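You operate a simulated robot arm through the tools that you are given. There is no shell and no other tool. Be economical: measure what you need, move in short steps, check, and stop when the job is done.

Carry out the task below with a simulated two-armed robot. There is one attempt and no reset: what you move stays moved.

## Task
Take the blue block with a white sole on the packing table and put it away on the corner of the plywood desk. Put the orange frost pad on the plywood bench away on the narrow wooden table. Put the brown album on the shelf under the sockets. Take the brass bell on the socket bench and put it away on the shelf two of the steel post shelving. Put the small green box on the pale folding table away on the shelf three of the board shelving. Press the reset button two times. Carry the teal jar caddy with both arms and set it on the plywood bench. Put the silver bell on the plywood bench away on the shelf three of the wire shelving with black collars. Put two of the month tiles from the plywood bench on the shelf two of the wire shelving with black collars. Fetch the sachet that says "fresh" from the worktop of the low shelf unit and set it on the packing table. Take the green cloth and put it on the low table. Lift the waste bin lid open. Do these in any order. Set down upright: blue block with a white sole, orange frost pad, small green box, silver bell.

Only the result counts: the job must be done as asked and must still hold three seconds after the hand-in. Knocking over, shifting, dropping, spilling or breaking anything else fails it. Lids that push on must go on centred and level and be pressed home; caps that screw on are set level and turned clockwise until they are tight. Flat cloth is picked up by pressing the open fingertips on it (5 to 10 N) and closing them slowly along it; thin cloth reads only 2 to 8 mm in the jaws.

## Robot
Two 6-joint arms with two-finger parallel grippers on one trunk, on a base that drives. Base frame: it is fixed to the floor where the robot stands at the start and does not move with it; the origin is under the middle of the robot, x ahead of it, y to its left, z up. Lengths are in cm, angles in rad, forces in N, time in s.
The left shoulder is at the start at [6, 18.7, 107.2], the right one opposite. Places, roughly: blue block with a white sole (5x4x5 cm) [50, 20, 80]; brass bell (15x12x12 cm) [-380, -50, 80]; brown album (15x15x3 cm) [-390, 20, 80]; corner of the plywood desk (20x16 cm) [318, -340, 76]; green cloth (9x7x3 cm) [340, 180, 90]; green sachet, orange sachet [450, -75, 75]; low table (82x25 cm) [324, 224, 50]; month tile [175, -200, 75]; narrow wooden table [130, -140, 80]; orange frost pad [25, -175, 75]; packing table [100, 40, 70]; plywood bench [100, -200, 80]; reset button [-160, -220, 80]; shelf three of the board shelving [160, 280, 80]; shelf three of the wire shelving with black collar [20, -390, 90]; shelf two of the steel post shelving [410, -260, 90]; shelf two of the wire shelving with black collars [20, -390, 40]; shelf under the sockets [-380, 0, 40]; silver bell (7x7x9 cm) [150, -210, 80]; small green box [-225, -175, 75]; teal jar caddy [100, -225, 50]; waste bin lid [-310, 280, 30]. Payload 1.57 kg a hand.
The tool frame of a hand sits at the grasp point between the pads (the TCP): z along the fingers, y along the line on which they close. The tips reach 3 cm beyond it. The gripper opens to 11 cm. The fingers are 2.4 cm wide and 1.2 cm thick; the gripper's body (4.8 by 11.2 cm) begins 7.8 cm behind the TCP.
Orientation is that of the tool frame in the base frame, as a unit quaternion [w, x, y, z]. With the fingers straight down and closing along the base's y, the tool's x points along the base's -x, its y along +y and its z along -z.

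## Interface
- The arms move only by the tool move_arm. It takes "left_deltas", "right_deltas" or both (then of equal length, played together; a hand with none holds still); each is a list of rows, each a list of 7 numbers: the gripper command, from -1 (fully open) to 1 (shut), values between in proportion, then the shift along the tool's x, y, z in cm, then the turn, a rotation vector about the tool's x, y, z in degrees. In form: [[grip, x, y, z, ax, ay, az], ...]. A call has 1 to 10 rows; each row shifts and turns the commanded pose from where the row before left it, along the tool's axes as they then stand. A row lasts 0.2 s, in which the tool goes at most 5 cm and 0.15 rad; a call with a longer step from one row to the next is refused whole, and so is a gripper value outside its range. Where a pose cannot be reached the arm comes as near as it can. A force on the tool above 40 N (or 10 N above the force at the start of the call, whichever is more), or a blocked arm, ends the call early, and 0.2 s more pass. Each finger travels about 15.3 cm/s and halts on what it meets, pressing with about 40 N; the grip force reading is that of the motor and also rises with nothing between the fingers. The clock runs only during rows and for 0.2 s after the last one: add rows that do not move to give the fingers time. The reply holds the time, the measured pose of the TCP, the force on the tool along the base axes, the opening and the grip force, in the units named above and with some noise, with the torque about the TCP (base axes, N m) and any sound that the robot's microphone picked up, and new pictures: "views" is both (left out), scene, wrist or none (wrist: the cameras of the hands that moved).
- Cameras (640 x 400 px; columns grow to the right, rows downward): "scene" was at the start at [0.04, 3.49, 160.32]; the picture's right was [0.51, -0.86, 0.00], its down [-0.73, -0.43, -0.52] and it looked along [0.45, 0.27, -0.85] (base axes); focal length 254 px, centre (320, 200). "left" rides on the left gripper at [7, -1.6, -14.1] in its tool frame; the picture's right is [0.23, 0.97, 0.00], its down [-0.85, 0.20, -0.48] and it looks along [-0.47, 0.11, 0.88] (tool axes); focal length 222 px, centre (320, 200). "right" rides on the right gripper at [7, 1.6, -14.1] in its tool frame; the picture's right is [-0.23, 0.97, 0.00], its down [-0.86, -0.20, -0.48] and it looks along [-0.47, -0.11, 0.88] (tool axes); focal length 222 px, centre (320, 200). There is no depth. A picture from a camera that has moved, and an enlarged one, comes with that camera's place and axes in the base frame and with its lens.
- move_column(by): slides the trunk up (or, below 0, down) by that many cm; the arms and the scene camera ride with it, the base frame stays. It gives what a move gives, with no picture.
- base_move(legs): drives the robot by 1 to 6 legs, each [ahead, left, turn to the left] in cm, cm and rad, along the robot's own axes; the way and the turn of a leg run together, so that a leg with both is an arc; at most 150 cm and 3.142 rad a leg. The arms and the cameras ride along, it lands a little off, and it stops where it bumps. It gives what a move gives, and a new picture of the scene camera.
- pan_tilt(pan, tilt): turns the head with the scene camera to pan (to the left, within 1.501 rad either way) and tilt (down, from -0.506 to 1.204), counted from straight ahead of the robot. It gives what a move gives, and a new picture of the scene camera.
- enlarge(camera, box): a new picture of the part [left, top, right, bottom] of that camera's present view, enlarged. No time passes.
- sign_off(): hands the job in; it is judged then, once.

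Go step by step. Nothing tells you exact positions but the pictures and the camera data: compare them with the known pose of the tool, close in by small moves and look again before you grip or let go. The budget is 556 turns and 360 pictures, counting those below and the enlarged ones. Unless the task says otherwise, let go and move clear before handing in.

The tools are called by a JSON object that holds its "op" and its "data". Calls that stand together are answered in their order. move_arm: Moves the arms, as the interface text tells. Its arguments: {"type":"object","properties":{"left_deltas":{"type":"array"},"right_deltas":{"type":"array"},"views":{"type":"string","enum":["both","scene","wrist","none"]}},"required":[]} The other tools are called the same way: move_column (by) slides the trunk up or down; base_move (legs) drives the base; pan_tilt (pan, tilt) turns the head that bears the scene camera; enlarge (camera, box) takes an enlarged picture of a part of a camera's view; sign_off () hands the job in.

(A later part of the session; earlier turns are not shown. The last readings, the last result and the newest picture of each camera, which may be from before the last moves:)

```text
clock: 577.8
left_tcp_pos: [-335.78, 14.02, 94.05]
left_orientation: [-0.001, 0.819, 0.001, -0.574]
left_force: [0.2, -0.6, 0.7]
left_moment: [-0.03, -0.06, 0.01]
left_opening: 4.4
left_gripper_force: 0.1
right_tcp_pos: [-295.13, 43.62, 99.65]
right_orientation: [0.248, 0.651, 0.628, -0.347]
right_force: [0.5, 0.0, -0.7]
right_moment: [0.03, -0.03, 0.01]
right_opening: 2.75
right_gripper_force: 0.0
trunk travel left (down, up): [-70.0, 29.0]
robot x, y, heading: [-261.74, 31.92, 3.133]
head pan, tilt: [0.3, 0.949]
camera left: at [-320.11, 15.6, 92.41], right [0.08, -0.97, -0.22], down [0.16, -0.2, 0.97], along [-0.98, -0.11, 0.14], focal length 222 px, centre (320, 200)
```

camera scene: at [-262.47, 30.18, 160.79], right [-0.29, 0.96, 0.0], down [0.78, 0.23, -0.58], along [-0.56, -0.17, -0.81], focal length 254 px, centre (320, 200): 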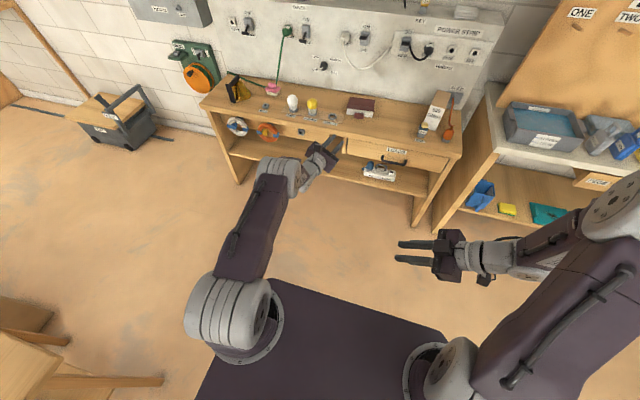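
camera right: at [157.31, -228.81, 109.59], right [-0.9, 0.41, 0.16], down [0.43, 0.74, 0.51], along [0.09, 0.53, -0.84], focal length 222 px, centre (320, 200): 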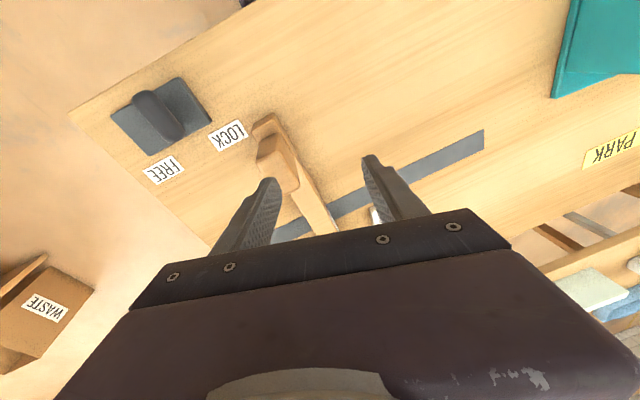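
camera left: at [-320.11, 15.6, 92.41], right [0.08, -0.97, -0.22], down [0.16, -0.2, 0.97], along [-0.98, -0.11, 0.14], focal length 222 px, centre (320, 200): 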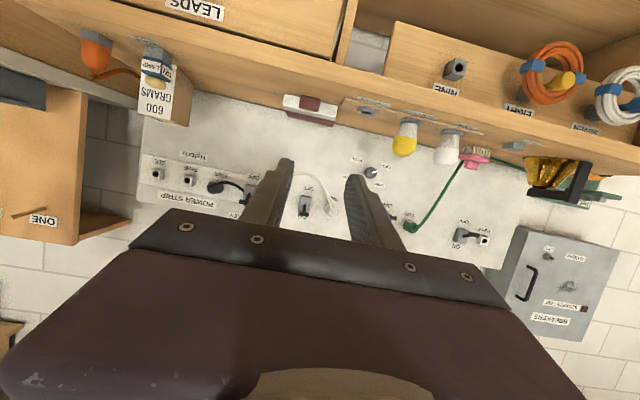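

The tool is cleanly at 70° pitch. I open, lower the trunk, and approach the tab.

{"op": "move_arm", "data": {"left_deltas": [[-0.3, 0, 0, 0, 0, 0, 0], [-0.3, 0, 0, 0, 0, 0, 0]], "views": "none"}}

{"op": "base_move", "data": {"legs": [[28, -2.3, 0.005]]}}

{"op": "move_column", "data": {"by": -14.5}}

{"op": "enlarge", "data": {"camera": "left", "box": [0, 0, 640, 400]}}

```text
clock: 578.4
left_tcp_pos: [-335.72, 13.97, 94.05]
left_orientation: [-0.001, 0.819, 0.0, -0.573]
left_force: [0.1, -0.1, 0.2]
left_moment: [0.0, 0.02, 0.0]
left_opening: 7.15
left_gripper_force: 0.0
right_tcp_pos: [-295.06, 43.74, 99.61]
right_orientation: [0.249, 0.65, 0.628, -0.347]
right_force: [0.1, 0.1, -0.1]
right_moment: [-0.03, -0.04, -0.01]
right_opening: 2.76
right_gripper_force: 0.1
trunk travel left (down, up): [-70.0, 29.0]
robot x, y, heading: [-261.43, 32.06, 3.135]
head pan, tilt: [0.3, 0.949]
```

```text
clock: 580.3
left_tcp_pos: [-363.28, 15.77, 94.19]
left_orientation: [0.002, 0.819, 0.005, -0.574]
left_force: [-0.1, -0.1, -0.6]
left_moment: [0.01, -0.04, -0.01]
left_opening: 7.13
left_gripper_force: 0.0
right_tcp_pos: [-322.95, 45.84, 99.76]
right_orientation: [0.251, 0.647, 0.631, -0.346]
right_force: [-0.1, -1.0, 0.7]
right_moment: [0.0, 0.02, 0.0]
right_opening: 2.75
right_gripper_force: 0.1
trunk travel left (down, up): [-70.0, 29.0]
robot x, y, heading: [-289.2, 34.44, 3.14]
head pan, tilt: [0.3, 0.949]
camera scene: at [-290.07, 32.33, 160.79], right [-0.3, 0.96, 0.0], down [0.78, 0.24, -0.58], along [-0.56, -0.17, -0.81], focal length 254 px, centre (320, 200)
```

scene: 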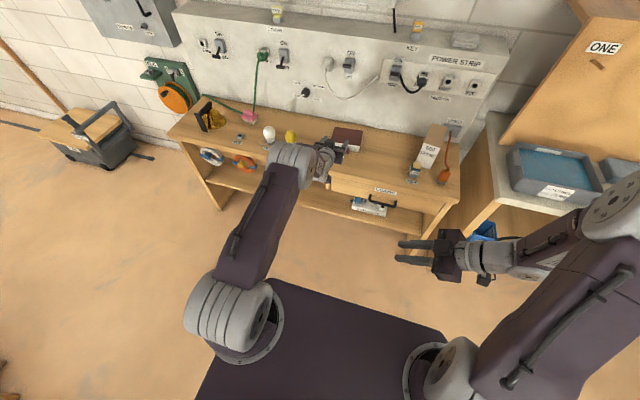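

```text
clock: 582.0
left_tcp_pos: [-363.32, 15.67, 79.72]
left_orientation: [0.001, 0.819, 0.004, -0.574]
left_force: [-0.2, 0.8, -1.1]
left_moment: [0.0, -0.01, 0.01]
left_opening: 7.16
left_gripper_force: 0.2
right_tcp_pos: [-322.91, 45.85, 85.24]
right_orientation: [0.251, 0.647, 0.631, -0.347]
right_force: [-0.1, -0.1, 0.5]
right_moment: [0.0, 0.01, -0.03]
right_opening: 2.76
right_gripper_force: 0.0
trunk travel left (down, up): [-55.5, 43.5]
robot x, y, heading: [-289.32, 34.55, 3.14]
head pan, tilt: [0.3, 0.949]
```

```text
1.00 times, centred on (320, 200) of left
camera zoom: at [-347.67, 17.51, 77.91], right [0.08, -0.97, -0.22], down [0.16, -0.2, 0.97], along [-0.98, -0.12, 0.14], focal length 222 px, centre (320, 200)
```

zoom: 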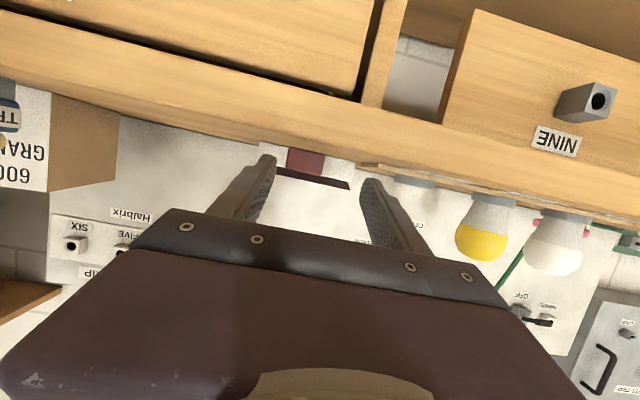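

{"op": "move_column", "data": {"by": -0.8}}

{"op": "base_move", "data": {"legs": [[12, -1.3, 0]]}}

{"op": "enlarge", "data": {"camera": "left", "box": [160, 60, 480, 260]}}

```text
clock: 582.6
left_tcp_pos: [-363.29, 15.65, 78.87]
left_orientation: [0.001, 0.819, 0.003, -0.574]
left_force: [0.3, 0.2, 1.0]
left_moment: [0.01, 0.0, 0.02]
left_opening: 7.14
left_gripper_force: 0.1
right_tcp_pos: [-322.77, 45.75, 84.41]
right_orientation: [0.251, 0.648, 0.631, -0.346]
right_force: [0.9, -0.5, 0.2]
right_moment: [-0.01, 0.01, -0.03]
right_opening: 2.75
right_gripper_force: 0.0
trunk travel left (down, up): [-54.7, 44.3]
robot x, y, heading: [-289.2, 34.63, 3.138]
head pan, tilt: [0.3, 0.949]
```

```text
clock: 583.9
left_tcp_pos: [-375.51, 16.87, 78.83]
left_orientation: [0.002, 0.819, 0.005, -0.574]
left_force: [0.6, -0.2, 0.0]
left_moment: [0.03, 0.02, 0.01]
left_opening: 7.18
left_gripper_force: 0.1
right_tcp_pos: [-335.12, 47.14, 84.43]
right_orientation: [0.251, 0.647, 0.631, -0.346]
right_force: [-0.4, -0.1, 0.2]
right_moment: [-0.04, 0.01, 0.03]
right_opening: 2.78
right_gripper_force: 0.1
trunk travel left (down, up): [-54.7, 44.3]
robot x, y, heading: [-301.29, 36.06, -3.138]
head pan, tilt: [0.3, 0.949]
camera scene: at [-302.4, 33.68, 145.49], right [-0.3, 0.95, 0.0], down [0.78, 0.24, -0.58], along [-0.56, -0.17, -0.81], focal length 254 px, centre (320, 200)
```

scene: 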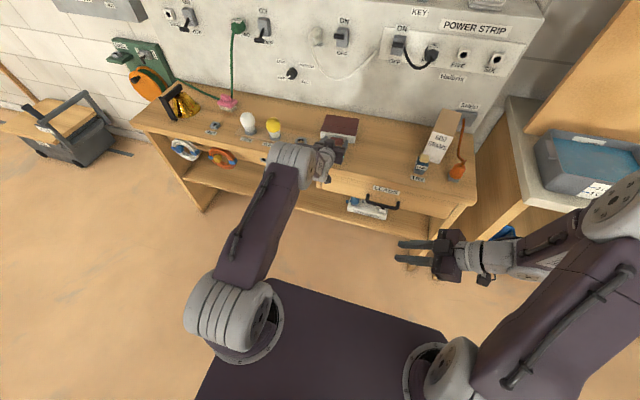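

```text
2.00 times, centred on (320, 160) of left
camera zoom: at [-359.86, 18.71, 77.06], right [0.09, -0.97, -0.22], down [0.16, -0.2, 0.97], along [-0.98, -0.12, 0.14], focal length 444 px, centre (320, 280)
```

zoom: 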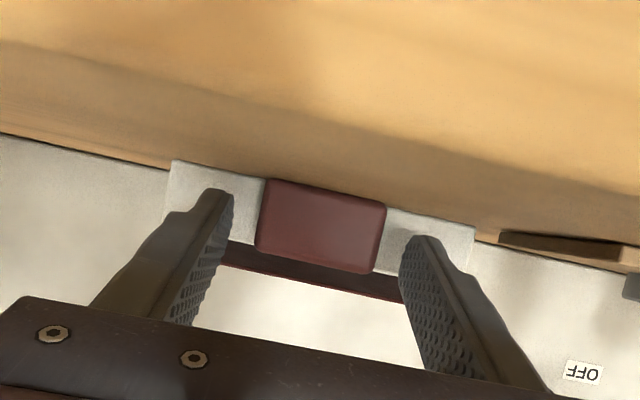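

{"op": "base_move", "data": {"legs": [[1.2, 0, 0]]}}

{"op": "move_arm", "data": {"left_deltas": [[0, 0, 0, 0, 0, 0, 0], [0.15, 0, 0, 0, 0, 0, 0], [0.4, 0, 0, 0, 0, 0, 0], [1, 0, 0, 0, 0, 0, 0], [1, 0, 0, 0, 0, 0, 0]], "views": "wrist"}}

```text
clock: 584.6
left_tcp_pos: [-376.61, 16.84, 78.91]
left_orientation: [0.001, 0.819, 0.004, -0.573]
left_force: [0.1, -0.4, -0.2]
left_moment: [0.01, 0.02, 0.01]
left_opening: 7.13
left_gripper_force: 0.0
right_tcp_pos: [-336.23, 47.06, 84.32]
right_orientation: [0.25, 0.647, 0.631, -0.346]
right_force: [0.6, 1.1, -0.5]
right_moment: [-0.01, 0.02, 0.02]
right_opening: 2.75
right_gripper_force: 0.1
trunk travel left (down, up): [-54.7, 44.3]
robot x, y, heading: [-302.68, 35.44, -3.142]
head pan, tilt: [0.3, 0.949]
camera scene: at [-303.41, 33.66, 145.49], right [-0.3, 0.95, 0.0], down [0.78, 0.24, -0.58], along [-0.56, -0.17, -0.81], focal length 254 px, centre (320, 200)
```

scene: 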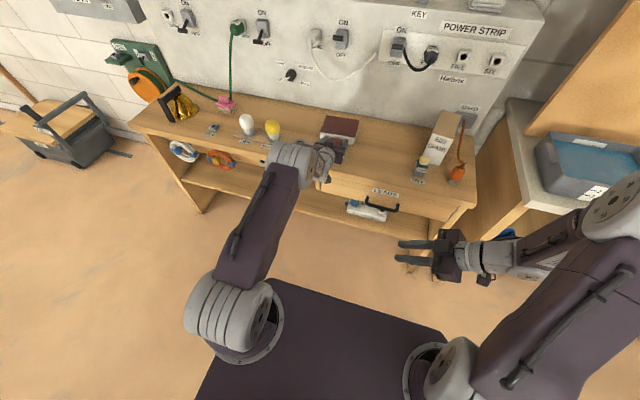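

```text
clock: 585.8
left_tcp_pos: [-376.58, 16.88, 78.95]
left_orientation: [0.002, 0.819, 0.005, -0.574]
left_force: [0.9, 0.3, 0.6]
left_moment: [-0.29, -0.05, 0.17]
left_opening: 4.97
left_gripper_force: 39.9
right_tcp_pos: [-336.33, 47.21, 84.36]
right_orientation: [0.251, 0.647, 0.631, -0.346]
right_force: [-0.8, 0.0, 0.5]
right_moment: [0.02, -0.01, 0.01]
right_opening: 2.74
right_gripper_force: 0.1
trunk travel left (down, up): [-54.7, 44.3]
robot x, y, heading: [-302.75, 35.92, -3.14]
head pan, tilt: [0.3, 0.949]
camera left: at [-360.98, 18.71, 77.09], right [0.09, -0.97, -0.22], down [0.16, -0.2, 0.97], along [-0.98, -0.12, 0.14], focal length 222 px, centre (320, 200)
```

left: 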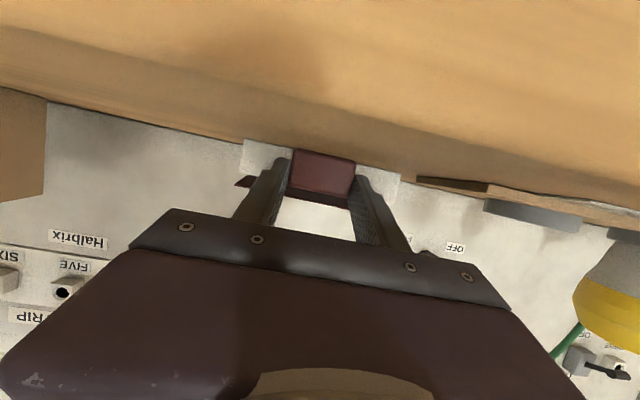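

Tab gripped (5 cm). I lift 2 cm with the trunk to see whether the album stays level.

{"op": "move_column", "data": {"by": 2.5}}

{"op": "enlarge", "data": {"camera": "scene", "box": [250, 90, 430, 210]}}

```text
clock: 586.5
left_tcp_pos: [-376.76, 16.96, 81.28]
left_orientation: [0.002, 0.82, 0.005, -0.573]
left_force: [0.5, 0.2, -4.5]
left_moment: [0.03, -0.37, -0.01]
left_opening: 4.99
left_gripper_force: 39.6
right_tcp_pos: [-336.39, 47.01, 86.95]
right_orientation: [0.252, 0.647, 0.631, -0.346]
right_force: [-0.6, 0.7, 0.4]
right_moment: [-0.01, -0.01, -0.02]
right_opening: 2.75
right_gripper_force: 0.1
trunk travel left (down, up): [-57.2, 41.8]
robot x, y, heading: [-302.78, 35.73, -3.138]
head pan, tilt: [0.3, 0.949]
```

```text
3.33 times, centred on (340, 150) of scene
camera zoom: at [-303.64, 33.64, 147.99], right [-0.3, 0.95, 0.0], down [0.78, 0.24, -0.58], along [-0.55, -0.17, -0.81], focal length 845 px, centre (253, 367)
```

zoom: 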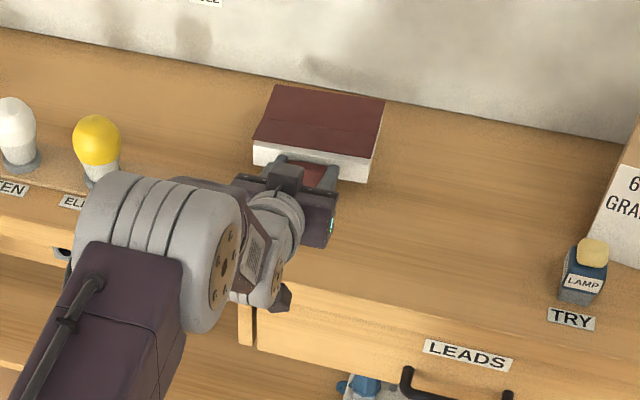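

Album is level in the grip. I back out, lower to the shelf under the sockets, and look.

{"op": "base_move", "data": {"legs": [[-38, 0, 0]]}}

{"op": "move_column", "data": {"by": -35}}

{"op": "pan_tilt", "data": {"pan": 0.15, "tilt": 0.55}}

{"op": "enlarge", "data": {"camera": "left", "box": [0, 0, 640, 400]}}

```text
clock: 588.9
left_tcp_pos: [-338.42, 17.08, 81.37]
left_orientation: [0.0, 0.818, 0.003, -0.575]
left_force: [-0.6, -0.1, -3.3]
left_moment: [0.02, -0.39, 0.01]
left_opening: 5.0
left_gripper_force: 40.2
right_tcp_pos: [-298.18, 47.19, 86.94]
right_orientation: [0.251, 0.647, 0.631, -0.346]
right_force: [-0.1, 0.3, 0.3]
right_moment: [0.0, -0.01, -0.02]
right_opening: 2.72
right_gripper_force: 0.1
trunk travel left (down, up): [-57.2, 41.8]
robot x, y, heading: [-264.66, 36.04, -3.139]
head pan, tilt: [0.3, 0.949]
camera scene: at [-265.37, 33.7, 147.99], right [-0.3, 0.95, 0.0], down [0.78, 0.24, -0.58], along [-0.56, -0.17, -0.81], focal length 254 px, centre (320, 200)
```

scene: 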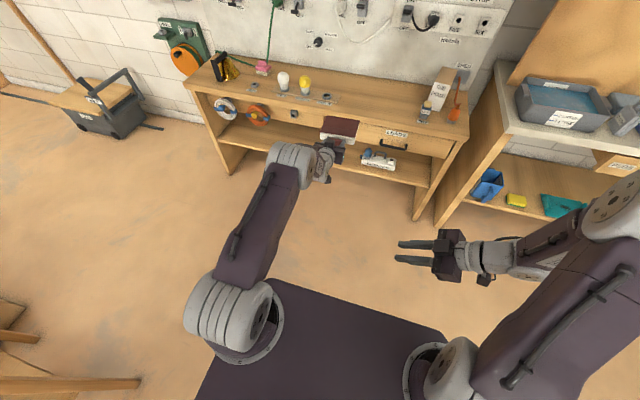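

```text
clock: 592.3
left_tcp_pos: [-338.48, 17.14, 46.31]
left_orientation: [0.001, 0.819, 0.003, -0.574]
left_force: [-0.4, -0.9, -4.8]
left_moment: [0.02, -0.37, 0.0]
left_opening: 4.95
left_gripper_force: 40.2
right_tcp_pos: [-298.08, 47.27, 51.91]
right_orientation: [0.25, 0.648, 0.631, -0.345]
right_force: [-0.1, -0.2, 0.1]
right_moment: [0.02, 0.01, -0.02]
right_opening: 2.75
right_gripper_force: 0.1
trunk travel left (down, up): [-22.2, 76.8]
robot x, y, heading: [-264.56, 35.79, -3.138]
head pan, tilt: [0.3, 0.949]
```

```text
clock: 593.2
left_tcp_pos: [-338.5, 17.1, 46.28]
left_orientation: [0.001, 0.819, 0.003, -0.573]
left_force: [-1.0, 0.0, -3.4]
left_moment: [0.0, -0.41, -0.01]
left_opening: 4.98
left_gripper_force: 40.2
right_tcp_pos: [-298.0, 47.09, 51.88]
right_orientation: [0.25, 0.648, 0.63, -0.347]
right_force: [-0.3, -0.8, 0.6]
right_moment: [0.02, -0.03, -0.01]
right_opening: 2.74
right_gripper_force: 0.1
trunk travel left (down, up): [-22.2, 76.8]
robot x, y, heading: [-264.45, 36.09, -3.138]
head pan, tilt: [0.15, 0.55]
camera scene: at [-267.33, 34.51, 116.27], right [-0.15, 0.99, 0.0], down [0.52, 0.08, -0.85], along [-0.84, -0.13, -0.52], focal length 254 px, centre (320, 200)
```

scene: 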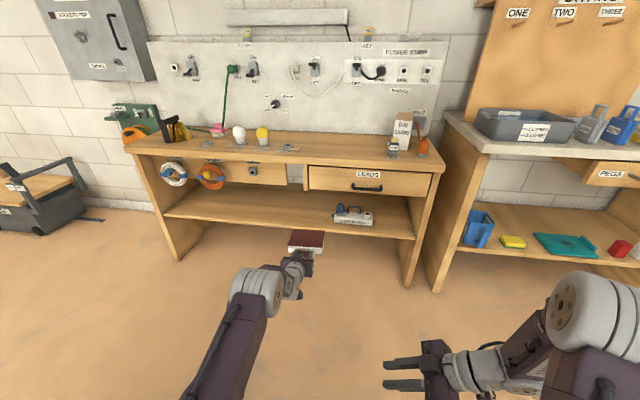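

```text
1.00 times, centred on (320, 200) of left
camera zoom: at [-322.86, 18.83, 44.54], right [0.09, -0.97, -0.22], down [0.16, -0.2, 0.97], along [-0.98, -0.12, 0.14], focal length 222 px, centre (320, 200)
```

zoom: 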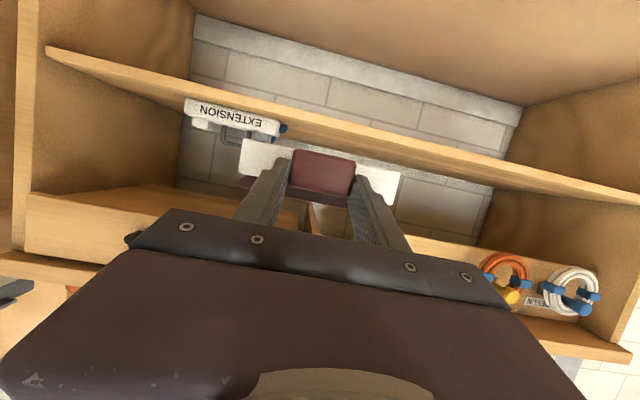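

{"op": "base_move", "data": {"legs": [[10, 13, 0], [19, 0, 0]]}}

{"op": "enlarge", "data": {"camera": "left", "box": [0, 0, 640, 400]}}

```text
clock: 595.8
left_tcp_pos: [-367.57, 4.14, 46.22]
left_orientation: [0.001, 0.82, 0.004, -0.573]
left_force: [-0.4, 0.8, -2.6]
left_moment: [0.02, -0.35, 0.0]
left_opening: 4.96
left_gripper_force: 40.4
right_tcp_pos: [-327.34, 34.47, 51.91]
right_orientation: [0.251, 0.647, 0.631, -0.346]
right_force: [0.0, 0.4, 0.1]
right_moment: [0.01, 0.0, -0.01]
right_opening: 2.76
right_gripper_force: 0.1
trunk travel left (down, up): [-22.2, 76.8]
robot x, y, heading: [-293.62, 22.72, -3.139]
head pan, tilt: [0.15, 0.55]
camera scene: at [-296.53, 21.74, 116.27], right [-0.15, 0.99, 0.0], down [0.52, 0.08, -0.85], along [-0.84, -0.13, -0.52], focal length 254 px, centre (320, 200)
```

scene: 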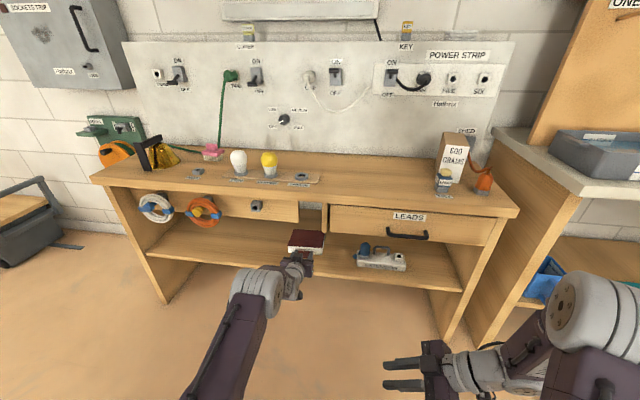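

```text
1.00 times, centred on (320, 200) of left
camera zoom: at [-352.03, 6.06, 44.51], right [0.09, -0.97, -0.22], down [0.16, -0.2, 0.97], along [-0.98, -0.12, 0.14], focal length 222 px, centre (320, 200)
```

zoom: 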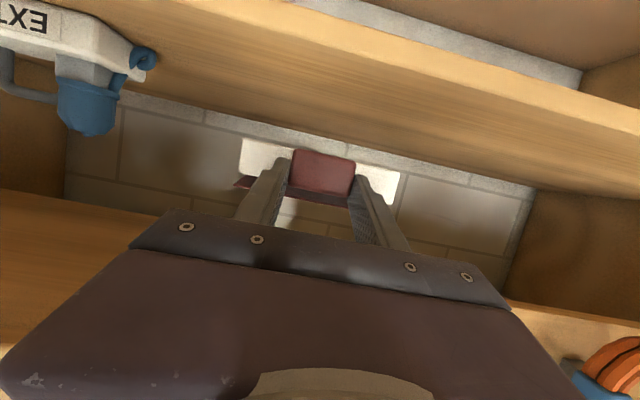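

{"op": "move_column", "data": {"by": -4}}

{"op": "move_column", "data": {"by": -1}}

{"op": "move_column", "data": {"by": -0.8}}

```text
clock: 596.6
left_tcp_pos: [-367.67, 4.37, 42.4]
left_orientation: [0.001, 0.82, 0.004, -0.573]
left_force: [0.0, -0.3, -4.0]
left_moment: [-0.01, -0.36, -0.02]
left_opening: 4.96
left_gripper_force: 40.4
right_tcp_pos: [-327.29, 34.46, 47.92]
right_orientation: [0.252, 0.647, 0.631, -0.346]
right_force: [0.0, 0.6, 0.0]
right_moment: [0.01, 0.01, -0.02]
right_opening: 2.76
right_gripper_force: 0.0
trunk travel left (down, up): [-18.2, 80.8]
robot x, y, heading: [-293.74, 23.14, -3.14]
head pan, tilt: [0.15, 0.55]
```

```text
clock: 597.2
left_tcp_pos: [-367.64, 4.32, 41.33]
left_orientation: [0.001, 0.819, 0.003, -0.573]
left_force: [0.1, 0.5, -3.9]
left_moment: [0.03, -0.36, 0.0]
left_opening: 4.97
left_gripper_force: 39.8
right_tcp_pos: [-327.35, 34.37, 46.92]
right_orientation: [0.252, 0.647, 0.631, -0.346]
right_force: [-0.2, 0.1, 0.6]
right_moment: [-0.04, 0.02, -0.01]
right_opening: 2.78
right_gripper_force: 0.1
trunk travel left (down, up): [-17.2, 81.8]
robot x, y, heading: [-293.62, 23.39, -3.14]
head pan, tilt: [0.15, 0.55]
```

```text
clock: 597.8
left_tcp_pos: [-367.57, 4.23, 40.52]
left_orientation: [0.002, 0.82, 0.004, -0.573]
left_force: [-0.3, -0.2, -4.6]
left_moment: [0.04, -0.34, -0.03]
left_opening: 4.97
left_gripper_force: 40.0
right_tcp_pos: [-327.23, 34.47, 46.23]
right_orientation: [0.252, 0.647, 0.632, -0.346]
right_force: [-1.3, 1.1, 1.1]
right_moment: [-0.01, 0.01, 0.01]
right_opening: 2.74
right_gripper_force: 0.1
trunk travel left (down, up): [-16.4, 82.6]
robot x, y, heading: [-293.33, 23.15, -3.144]
head pan, tilt: [0.15, 0.55]
```

{"op": "move_column", "data": {"by": -0.8}}

{"op": "move_column", "data": {"by": -0.8}}

{"op": "enlarge", "data": {"camera": "left", "box": [160, 20, 480, 220]}}

```text
clock: 598.4
left_tcp_pos: [-367.57, 4.29, 39.57]
left_orientation: [0.001, 0.819, 0.004, -0.573]
left_force: [-0.7, 0.4, -4.4]
left_moment: [0.01, -0.37, -0.01]
left_opening: 4.99
left_gripper_force: 39.8
right_tcp_pos: [-327.29, 34.36, 45.26]
right_orientation: [0.25, 0.647, 0.631, -0.347]
right_force: [-0.1, 0.3, -0.7]
right_moment: [0.0, 0.0, 0.03]
right_opening: 2.75
right_gripper_force: 0.2
trunk travel left (down, up): [-15.6, 83.4]
robot x, y, heading: [-293.33, 22.87, -3.14]
head pan, tilt: [0.15, 0.55]
```

```text
clock: 598.9
left_tcp_pos: [-367.61, 4.21, 38.97]
left_orientation: [0.001, 0.819, 0.004, -0.574]
left_force: [-0.7, -0.9, -2.0]
left_moment: [-0.17, 0.02, -0.03]
left_opening: 4.98
left_gripper_force: 40.0
right_tcp_pos: [-327.29, 34.49, 44.6]
right_orientation: [0.252, 0.647, 0.631, -0.346]
right_force: [-0.3, 0.0, 0.8]
right_moment: [-0.01, 0.0, -0.01]
right_opening: 2.76
right_gripper_force: 0.0
trunk travel left (down, up): [-14.8, 84.2]
robot x, y, heading: [-293.88, 22.82, -3.139]
head pan, tilt: [0.15, 0.55]
```

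```text
2.00 times, centred on (320, 120) of left
camera zoom: at [-352.03, 6.06, 37.21], right [0.08, -0.97, -0.22], down [0.16, -0.2, 0.97], along [-0.98, -0.12, 0.14], focal length 444 px, centre (320, 360)
```

zoom: 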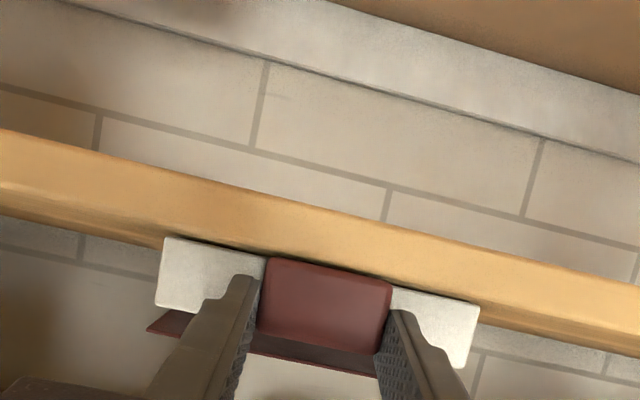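

{"op": "move_column", "data": {"by": -0.3}}

{"op": "move_arm", "data": {"left_deltas": [[0.05, 0, 0, 0, 0, 0, 0], [-0.1, 0, 0, 0, 0, 0, 0], [-0.25, 0, 0, 0, 0, 0, 0], [-0.3, 0, 0, 0, 0, 0, 0]], "views": "none"}}

{"op": "base_move", "data": {"legs": [[-22, 0, 0]]}}

{"op": "enlarge", "data": {"camera": "scene", "box": [180, 180, 420, 320]}}

```text
clock: 599.4
left_tcp_pos: [-367.69, 4.27, 38.94]
left_orientation: [0.001, 0.818, 0.004, -0.576]
left_force: [0.4, -1.4, 5.2]
left_moment: [-0.69, 1.1, 0.19]
left_opening: 4.96
left_gripper_force: 39.9
right_tcp_pos: [-327.33, 34.4, 44.26]
right_orientation: [0.251, 0.647, 0.631, -0.347]
right_force: [-0.3, 0.3, 0.9]
right_moment: [0.0, -0.01, -0.02]
right_opening: 2.74
right_gripper_force: 0.0
trunk travel left (down, up): [-14.5, 84.5]
robot x, y, heading: [-293.4, 23.33, -3.142]
head pan, tilt: [0.15, 0.55]
```

```text
clock: 600.4
left_tcp_pos: [-367.55, 4.19, 38.62]
left_orientation: [0.001, 0.819, 0.004, -0.574]
left_force: [0.4, 0.8, -0.7]
left_moment: [0.0, -0.01, 0.05]
left_opening: 7.17
left_gripper_force: 0.2
right_tcp_pos: [-327.27, 34.42, 44.26]
right_orientation: [0.251, 0.647, 0.631, -0.346]
right_force: [-0.7, 0.7, -0.2]
right_moment: [-0.01, 0.0, 0.01]
right_opening: 2.73
right_gripper_force: 0.1
trunk travel left (down, up): [-14.5, 84.5]
robot x, y, heading: [-294.0, 23.01, -3.139]
head pan, tilt: [0.15, 0.55]
```

```text
clock: 602.1
left_tcp_pos: [-345.58, 4.15, 38.59]
left_orientation: [0.002, 0.819, 0.005, -0.574]
left_force: [0.1, 0.0, 0.9]
left_moment: [-0.05, 0.02, 0.03]
left_opening: 7.15
left_gripper_force: 0.1
right_tcp_pos: [-305.16, 34.45, 44.27]
right_orientation: [0.251, 0.647, 0.631, -0.346]
right_force: [-0.8, 0.1, -0.3]
right_moment: [-0.02, 0.0, 0.0]
right_opening: 2.76
right_gripper_force: 0.1
trunk travel left (down, up): [-14.5, 84.5]
robot x, y, heading: [-271.65, 23.46, -3.136]
head pan, tilt: [0.15, 0.55]
camera scene: at [-274.36, 21.79, 108.58], right [-0.15, 0.99, 0.0], down [0.52, 0.08, -0.85], along [-0.84, -0.13, -0.52], focal length 254 px, centre (320, 200)
```

scene: 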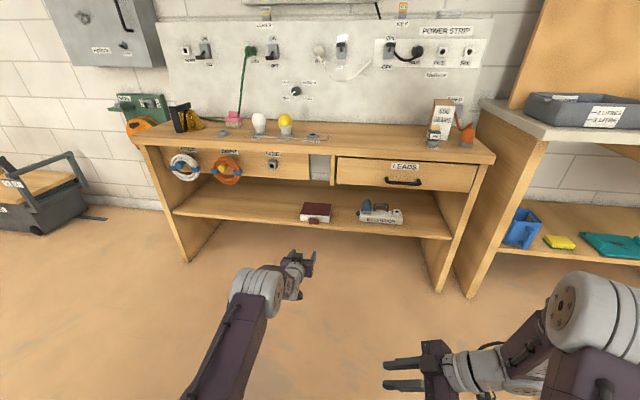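

```text
2.67 times, centred on (300, 250) of scene
camera zoom: at [-274.36, 21.79, 108.58], right [-0.15, 0.99, 0.0], down [0.52, 0.08, -0.85], along [-0.84, -0.13, -0.52], focal length 676 px, centre (373, 67)
```

zoom: 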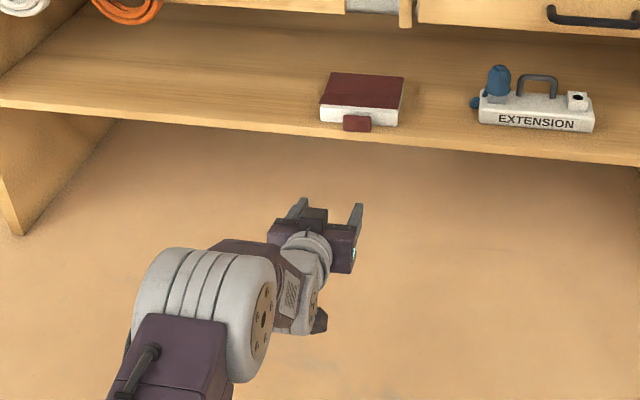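

Album is on the shelf. Next, the waste bin to the north; I look right.

{"op": "move_column", "data": {"by": 35}}

{"op": "pan_tilt", "data": {"pan": -1.3, "tilt": 0.4}}

```text
clock: 605.5
left_tcp_pos: [-345.61, 4.19, 73.72]
left_orientation: [0.001, 0.819, 0.004, -0.573]
left_force: [0.4, -0.5, 0.1]
left_moment: [0.01, -0.03, 0.0]
left_opening: 7.17
left_gripper_force: 0.0
right_tcp_pos: [-305.37, 34.41, 79.16]
right_orientation: [0.251, 0.647, 0.631, -0.346]
right_force: [-0.6, -0.5, 0.0]
right_moment: [0.02, -0.01, -0.01]
right_opening: 2.74
right_gripper_force: 0.0
trunk travel left (down, up): [-49.5, 49.5]
robot x, y, heading: [-271.7, 23.14, -3.141]
head pan, tilt: [0.15, 0.55]
```

```text
clock: 607.1
left_tcp_pos: [-345.56, 4.1, 73.63]
left_orientation: [0.002, 0.82, 0.004, -0.573]
left_force: [-0.1, -0.1, 0.7]
left_moment: [-0.01, 0.0, -0.01]
left_opening: 7.14
left_gripper_force: 0.2
right_tcp_pos: [-305.14, 34.37, 79.2]
right_orientation: [0.251, 0.646, 0.632, -0.346]
right_force: [0.2, -0.2, -0.4]
right_moment: [0.0, 0.01, -0.04]
right_opening: 2.74
right_gripper_force: 0.0
trunk travel left (down, up): [-49.5, 49.5]
robot x, y, heading: [-271.65, 23.04, -3.14]
head pan, tilt: [-1.3, 0.4]
camera scene: at [-268.0, 32.07, 144.95], right [0.96, 0.27, 0.0], down [0.11, -0.37, -0.92], along [-0.25, 0.89, -0.39], focal length 254 px, centre (320, 200)
```

scene: 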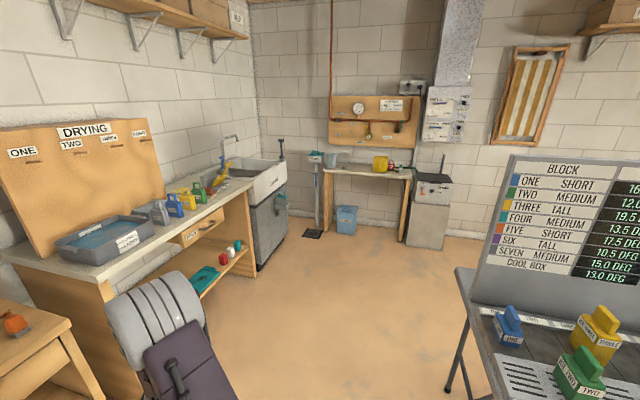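

{"op": "enlarge", "data": {"camera": "scene", "box": [290, 130, 460, 260]}}

```text
3.08 times, centred on (375, 195) of scene
camera zoom: at [-268.0, 32.07, 144.95], right [0.96, 0.27, 0.0], down [0.11, -0.37, -0.92], along [-0.25, 0.89, -0.39], focal length 780 px, centre (151, 215)
```

zoom: 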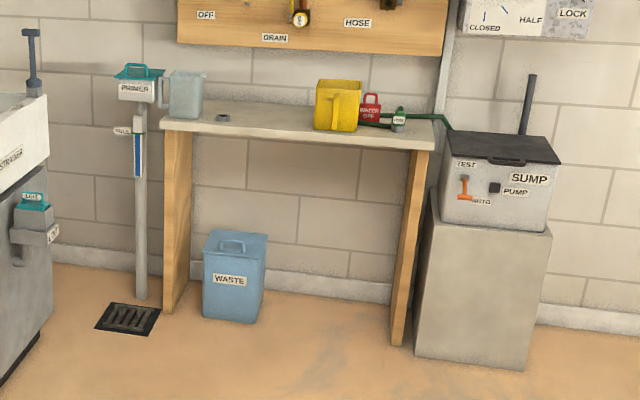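

The bin (blue, WASTE) stands under a small table at about [-306,285]; its lid has a bail handle near z≈27. I go in front of it.

{"op": "move_column", "data": {"by": 25}}

{"op": "base_move", "data": {"legs": [[14, 0, 0], [0, -115, 0], [0, 0, -1.57]]}}

{"op": "pan_tilt", "data": {"pan": 0.1, "tilt": 0.6}}

```text
clock: 609.7
left_tcp_pos: [-345.48, 4.15, 98.54]
left_orientation: [0.002, 0.819, 0.004, -0.573]
left_force: [0.3, -0.1, 0.5]
left_moment: [0.0, 0.01, -0.01]
left_opening: 7.17
left_gripper_force: 0.0
right_tcp_pos: [-305.27, 34.37, 104.29]
right_orientation: [0.251, 0.647, 0.632, -0.346]
right_force: [1.2, 0.4, -0.1]
right_moment: [-0.01, -0.01, 0.01]
right_opening: 2.75
right_gripper_force: 0.1
trunk travel left (down, up): [-74.5, 24.5]
robot x, y, heading: [-271.58, 22.63, -3.135]
head pan, tilt: [-1.3, 0.4]
```

```text
clock: 620.3
left_tcp_pos: [-307.88, 213.32, 98.7]
left_orientation: [-0.396, 0.594, -0.564, -0.415]
left_force: [0.3, 0.0, -1.2]
left_moment: [-0.01, 0.02, 0.01]
left_opening: 7.18
left_gripper_force: 0.1
right_tcp_pos: [-276.04, 174.25, 104.31]
right_orientation: [-0.058, 0.904, 0.007, -0.424]
right_force: [0.6, 0.0, -0.6]
right_moment: [-0.02, -0.03, -0.01]
right_opening: 2.75
right_gripper_force: 0.1
trunk travel left (down, up): [-74.5, 24.5]
robot x, y, heading: [-285.97, 140.42, 1.612]
head pan, tilt: [-1.3, 0.4]
camera scene: at [-276.82, 137.07, 169.95], right [0.31, -0.95, 0.0], down [-0.37, -0.12, -0.92], along [0.88, 0.28, -0.39], focal length 254 px, centre (320, 200)
```

scene: 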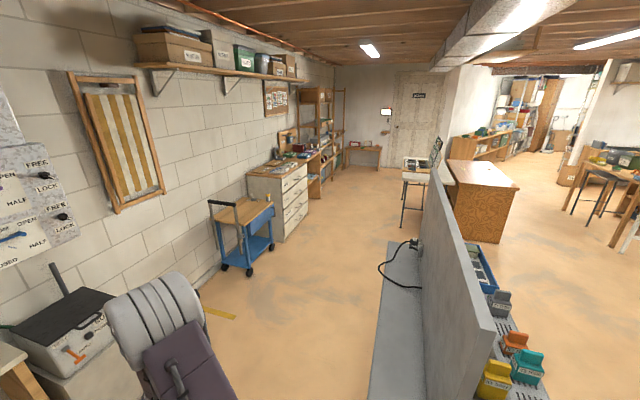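

```text
clock: 621.9
left_tcp_pos: [-307.81, 213.27, 98.63]
left_orientation: [-0.397, 0.593, -0.565, -0.415]
left_force: [0.1, -0.4, 0.0]
left_moment: [0.03, -0.01, 0.02]
left_opening: 7.15
left_gripper_force: 0.1
right_tcp_pos: [-275.98, 174.26, 104.24]
right_orientation: [-0.059, 0.904, 0.008, -0.424]
right_force: [-0.2, 0.4, -0.2]
right_moment: [0.02, -0.06, -0.01]
right_opening: 2.74
right_gripper_force: 0.1
trunk travel left (down, up): [-74.5, 24.5]
robot x, y, heading: [-285.7, 140.1, 1.616]
head pan, tilt: [0.099, 0.6]
camera scene: at [-286.86, 142.98, 168.13], right [0.99, 0.14, 0.0], down [0.08, -0.56, -0.83], along [-0.12, 0.82, -0.56], focal length 254 px, centre (320, 200)
```

scene: 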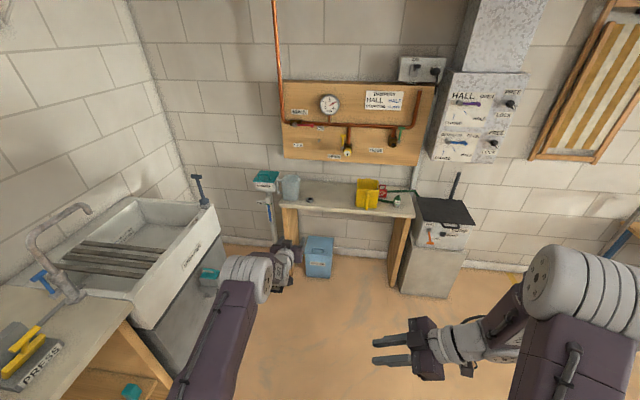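

{"op": "move_column", "data": {"by": -40}}

{"op": "base_move", "data": {"legs": [[0, 0, -0.045], [52, 0, 0]]}}

{"op": "move_column", "data": {"by": -20}}

{"op": "enlarge", "data": {"camera": "left", "box": [0, 0, 640, 400]}}

```text
clock: 625.7
left_tcp_pos: [-307.82, 213.27, 58.7]
left_orientation: [-0.397, 0.593, -0.565, -0.415]
left_force: [-0.3, 0.4, -0.1]
left_moment: [0.01, 0.02, -0.01]
left_opening: 7.15
left_gripper_force: 0.1
right_tcp_pos: [-276.15, 174.26, 64.19]
right_orientation: [-0.059, 0.904, 0.007, -0.423]
right_force: [0.8, 0.2, 1.2]
right_moment: [-0.04, 0.01, 0.01]
right_opening: 2.74
right_gripper_force: 0.0
trunk travel left (down, up): [-34.5, 64.5]
robot x, y, heading: [-285.93, 140.24, 1.613]
head pan, tilt: [0.099, 0.6]
```

```text
clock: 629.1
left_tcp_pos: [-304.43, 266.46, 58.59]
left_orientation: [-0.405, 0.581, -0.578, -0.406]
left_force: [-0.3, 0.5, -0.6]
left_moment: [0.0, -0.01, 0.01]
left_opening: 7.13
left_gripper_force: 0.2
right_tcp_pos: [-274.4, 225.91, 64.19]
right_orientation: [-0.068, 0.904, -0.013, -0.422]
right_force: [-0.2, 0.5, -0.6]
right_moment: [-0.03, 0.0, 0.03]
right_opening: 2.78
right_gripper_force: 0.0
trunk travel left (down, up): [-34.5, 64.5]
robot x, y, heading: [-285.96, 192.09, 1.569]
head pan, tilt: [0.099, 0.6]
camera scene: at [-286.56, 195.22, 128.13], right [1.0, 0.1, 0.0], down [0.05, -0.56, -0.82], along [-0.08, 0.82, -0.57], focal length 254 px, centre (320, 200)
```

scene: 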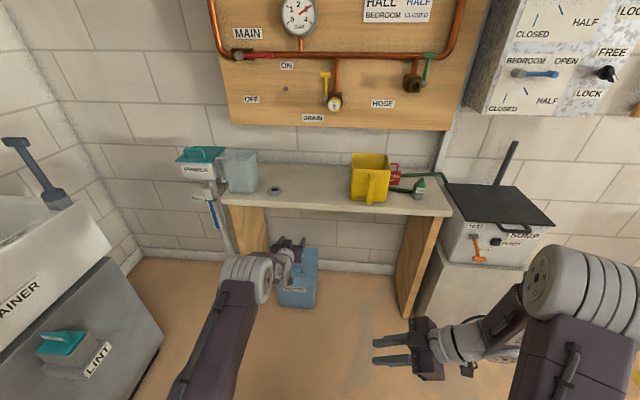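

```text
clock: 631.3
left_tcp_pos: [-304.39, 266.38, 38.61]
left_orientation: [-0.406, 0.58, -0.578, -0.406]
left_force: [0.1, 0.4, 0.1]
left_moment: [0.02, 0.05, 0.01]
left_opening: 7.15
left_gripper_force: 0.1
right_tcp_pos: [-274.38, 225.93, 44.19]
right_orientation: [-0.069, 0.904, -0.013, -0.422]
right_force: [0.2, 0.8, 0.3]
right_moment: [-0.02, 0.0, -0.02]
right_opening: 2.75
right_gripper_force: 0.2
trunk travel left (down, up): [-14.5, 84.5]
robot x, y, heading: [-286.0, 192.45, 1.567]
head pan, tilt: [0.099, 0.6]
```

```text
1.00 times, centred on (320, 200) of left
camera zoom: at [-302.72, 250.75, 36.89], right [-0.97, -0.08, -0.22], down [-0.2, -0.16, 0.97], along [-0.11, 0.98, 0.14], focal length 222 px, centre (320, 200)
```

zoom: 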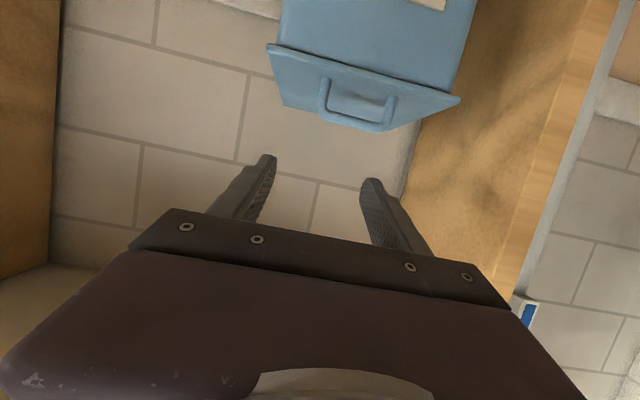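

{"op": "enlarge", "data": {"camera": "left", "box": [250, 20, 480, 150]}}

{"op": "enlarge", "data": {"camera": "scene", "box": [255, 225, 345, 315]}}

```text
2.78 times, centred on (365, 85) of left
camera zoom: at [-302.72, 250.75, 36.89], right [-0.97, -0.08, -0.22], down [-0.2, -0.16, 0.97], along [-0.11, 0.98, 0.14], focal length 618 px, centre (195, 520)
```

zoom: 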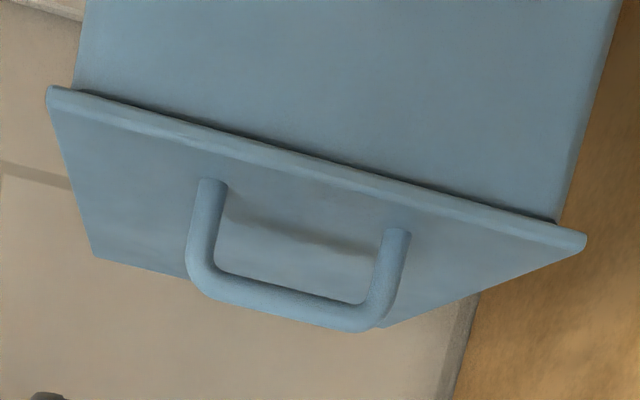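

```text
4.44 times, centred on (300, 270) of scene
camera zoom: at [-286.56, 195.15, 108.13], right [1.0, 0.1, 0.0], down [0.05, -0.56, -0.83], along [-0.08, 0.82, -0.56], focal length 1127 px, centre (409, -111)
```

zoom: 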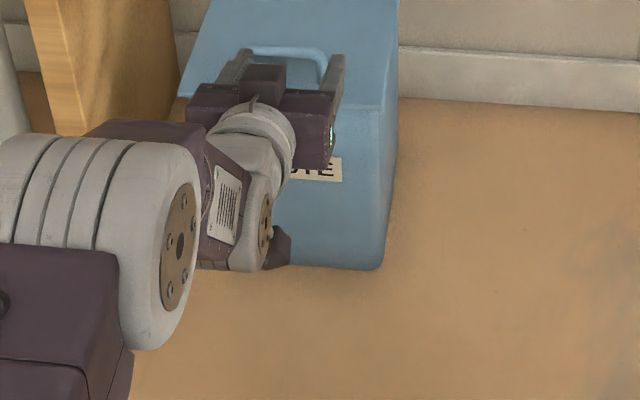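

The lid spans about x −318…−297 with its front lip at y≈275, z≈25–26.5. I'll level the closed gripper and push the lip up from below.

{"op": "move_arm", "data": {"left_deltas": [[0.5, 0, 0, 0, 0, -6.7, 0], [1, 0, 0, 0, 0, -6.7, 0], [1, 0, 0, 0, 0, -6.7, 0], [1, 0, 0, 0, 0, 0, 0], [1, 0, 0, 0, 0, 0, 0]], "views": "none"}}

{"op": "base_move", "data": {"legs": [[-12, 3, 0]]}}

{"op": "move_column", "data": {"by": -14.3}}

{"op": "enlarge", "data": {"camera": "left", "box": [0, 0, 640, 400]}}

```text
clock: 632.5
left_tcp_pos: [-304.28, 268.22, 38.43]
left_orientation: [0.501, -0.501, 0.498, 0.5]
left_force: [-0.1, 0.1, -1.0]
left_moment: [-0.02, 0.0, 0.04]
left_opening: 0.0
left_gripper_force: 21.1
left hand out of reach, approached as far as the arm can: row 3
right_tcp_pos: [-274.4, 225.92, 44.13]
right_orientation: [-0.069, 0.904, -0.013, -0.422]
right_force: [-0.2, 0.2, -0.4]
right_moment: [-0.01, 0.02, 0.0]
right_opening: 2.76
right_gripper_force: 0.1
trunk travel left (down, up): [-14.5, 84.5]
robot x, y, heading: [-285.74, 192.35, 1.566]
head pan, tilt: [0.099, 0.6]
```

```text
clock: 633.8
left_tcp_pos: [-307.66, 255.83, 38.57]
left_orientation: [-0.499, 0.502, -0.498, -0.502]
left_force: [0.6, -1.2, 0.6]
left_moment: [0.01, -0.01, -0.01]
left_opening: 0.0
left_gripper_force: 21.5
right_tcp_pos: [-277.57, 213.74, 44.13]
right_orientation: [-0.068, 0.904, -0.012, -0.422]
right_force: [-0.1, 0.0, -0.8]
right_moment: [0.0, 0.02, -0.03]
right_opening: 2.75
right_gripper_force: 0.0
trunk travel left (down, up): [-14.5, 84.5]
robot x, y, heading: [-289.08, 180.13, 1.573]
head pan, tilt: [0.099, 0.6]
camera scene: at [-289.61, 182.88, 108.13], right [1.0, 0.1, 0.0], down [0.06, -0.56, -0.83], along [-0.08, 0.82, -0.57], focal length 254 px, centre (320, 200)
```

scene: 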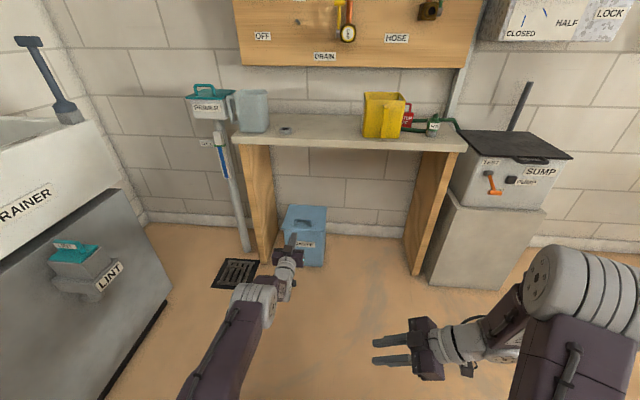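

```text
clock: 635.5
left_tcp_pos: [-307.63, 255.88, 24.19]
left_orientation: [-0.499, 0.502, -0.498, -0.501]
left_force: [-0.7, 0.0, 0.1]
left_moment: [0.01, -0.01, 0.01]
left_opening: 0.0
left_gripper_force: 21.2
right_tcp_pos: [-277.46, 213.69, 29.86]
right_orientation: [-0.068, 0.904, -0.012, -0.422]
right_force: [0.0, 0.5, -0.3]
right_moment: [0.01, 0.0, 0.0]
right_opening: 2.78
right_gripper_force: 0.0
trunk travel left (down, up): [-0.2, 98.8]
robot x, y, heading: [-288.85, 180.13, 1.57]
head pan, tilt: [0.099, 0.6]
```

```text
1.00 times, centred on (320, 200) of left
camera zoom: at [-305.92, 241.87, 17.16], right [-0.97, -0.01, -0.23], down [-0.2, -0.48, 0.85], along [-0.12, 0.88, 0.47], focal length 222 px, centre (320, 200)
```

zoom: 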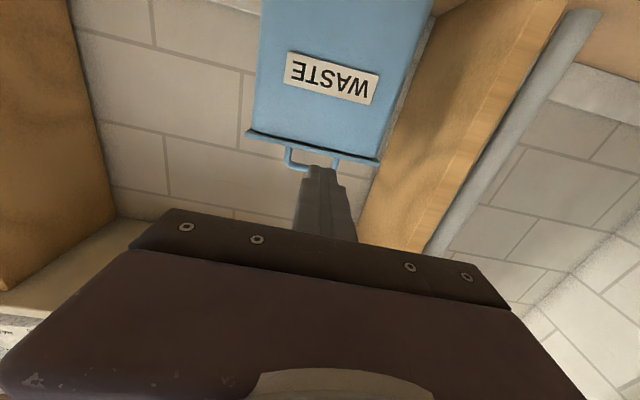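

{"op": "move_arm", "data": {"left_deltas": [[1, 0.5, 0, 0, 0, 0, 0], [1, 0.3, 0, 0, 0, 0, 0], [1, 0, 0, 0, 0, 0, 0]], "views": "none"}}

{"op": "base_move", "data": {"legs": [[16, 0, 0]]}}

{"op": "enlarge", "data": {"camera": "left", "box": [160, 60, 480, 260]}}

```text
clock: 636.2
left_tcp_pos: [-307.64, 255.95, 23.36]
left_orientation: [-0.499, 0.502, -0.498, -0.501]
left_force: [-0.8, 0.7, 0.4]
left_moment: [0.0, -0.01, 0.01]
left_opening: 0.0
left_gripper_force: 21.4
right_tcp_pos: [-277.37, 213.63, 29.98]
right_orientation: [-0.068, 0.904, -0.013, -0.422]
right_force: [-0.7, 0.1, 0.1]
right_moment: [-0.02, -0.04, 0.01]
right_opening: 2.77
right_gripper_force: 0.1
trunk travel left (down, up): [-0.2, 98.8]
robot x, y, heading: [-288.91, 180.11, 1.568]
head pan, tilt: [0.099, 0.6]
```

```text
clock: 637.7
left_tcp_pos: [-307.42, 272.04, 23.36]
left_orientation: [-0.501, 0.501, -0.498, -0.5]
left_force: [-0.5, -0.1, 0.2]
left_moment: [-0.01, -0.02, 0.02]
left_opening: 0.02
left_gripper_force: 21.5
right_tcp_pos: [-277.35, 229.51, 30.0]
right_orientation: [-0.069, 0.904, -0.014, -0.422]
right_force: [-0.2, 0.6, 0.0]
right_moment: [-0.01, -0.01, -0.01]
right_opening: 2.71
right_gripper_force: 0.0
trunk travel left (down, up): [-0.2, 98.8]
robot x, y, heading: [-288.68, 196.21, 1.569]
head pan, tilt: [0.099, 0.6]
camera scene: at [-289.57, 198.88, 93.83], right [1.0, 0.1, 0.0], down [0.05, -0.56, -0.83], along [-0.08, 0.82, -0.56], focal length 254 px, centre (320, 200)
```

scene: 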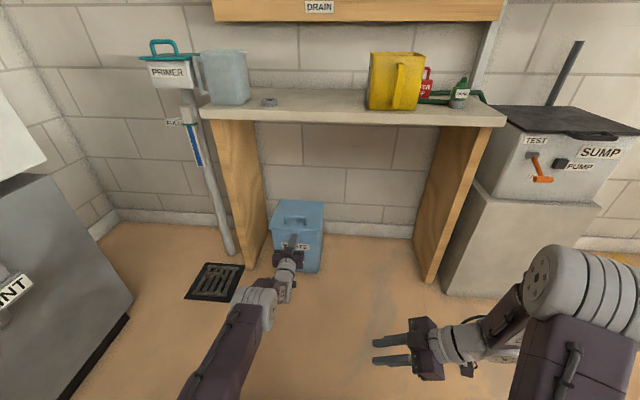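

```text
2.00 times, centred on (320, 160) of left
camera zoom: at [-305.68, 257.94, 16.33], right [-0.97, 0.0, -0.23], down [-0.2, -0.48, 0.85], along [-0.11, 0.88, 0.47], focal length 444 px, centre (320, 280)
```

zoom: 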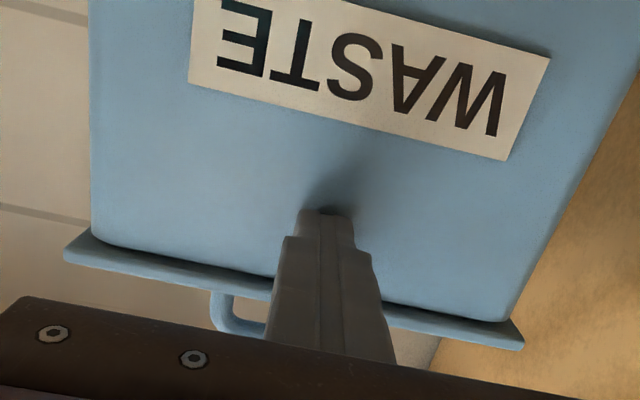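

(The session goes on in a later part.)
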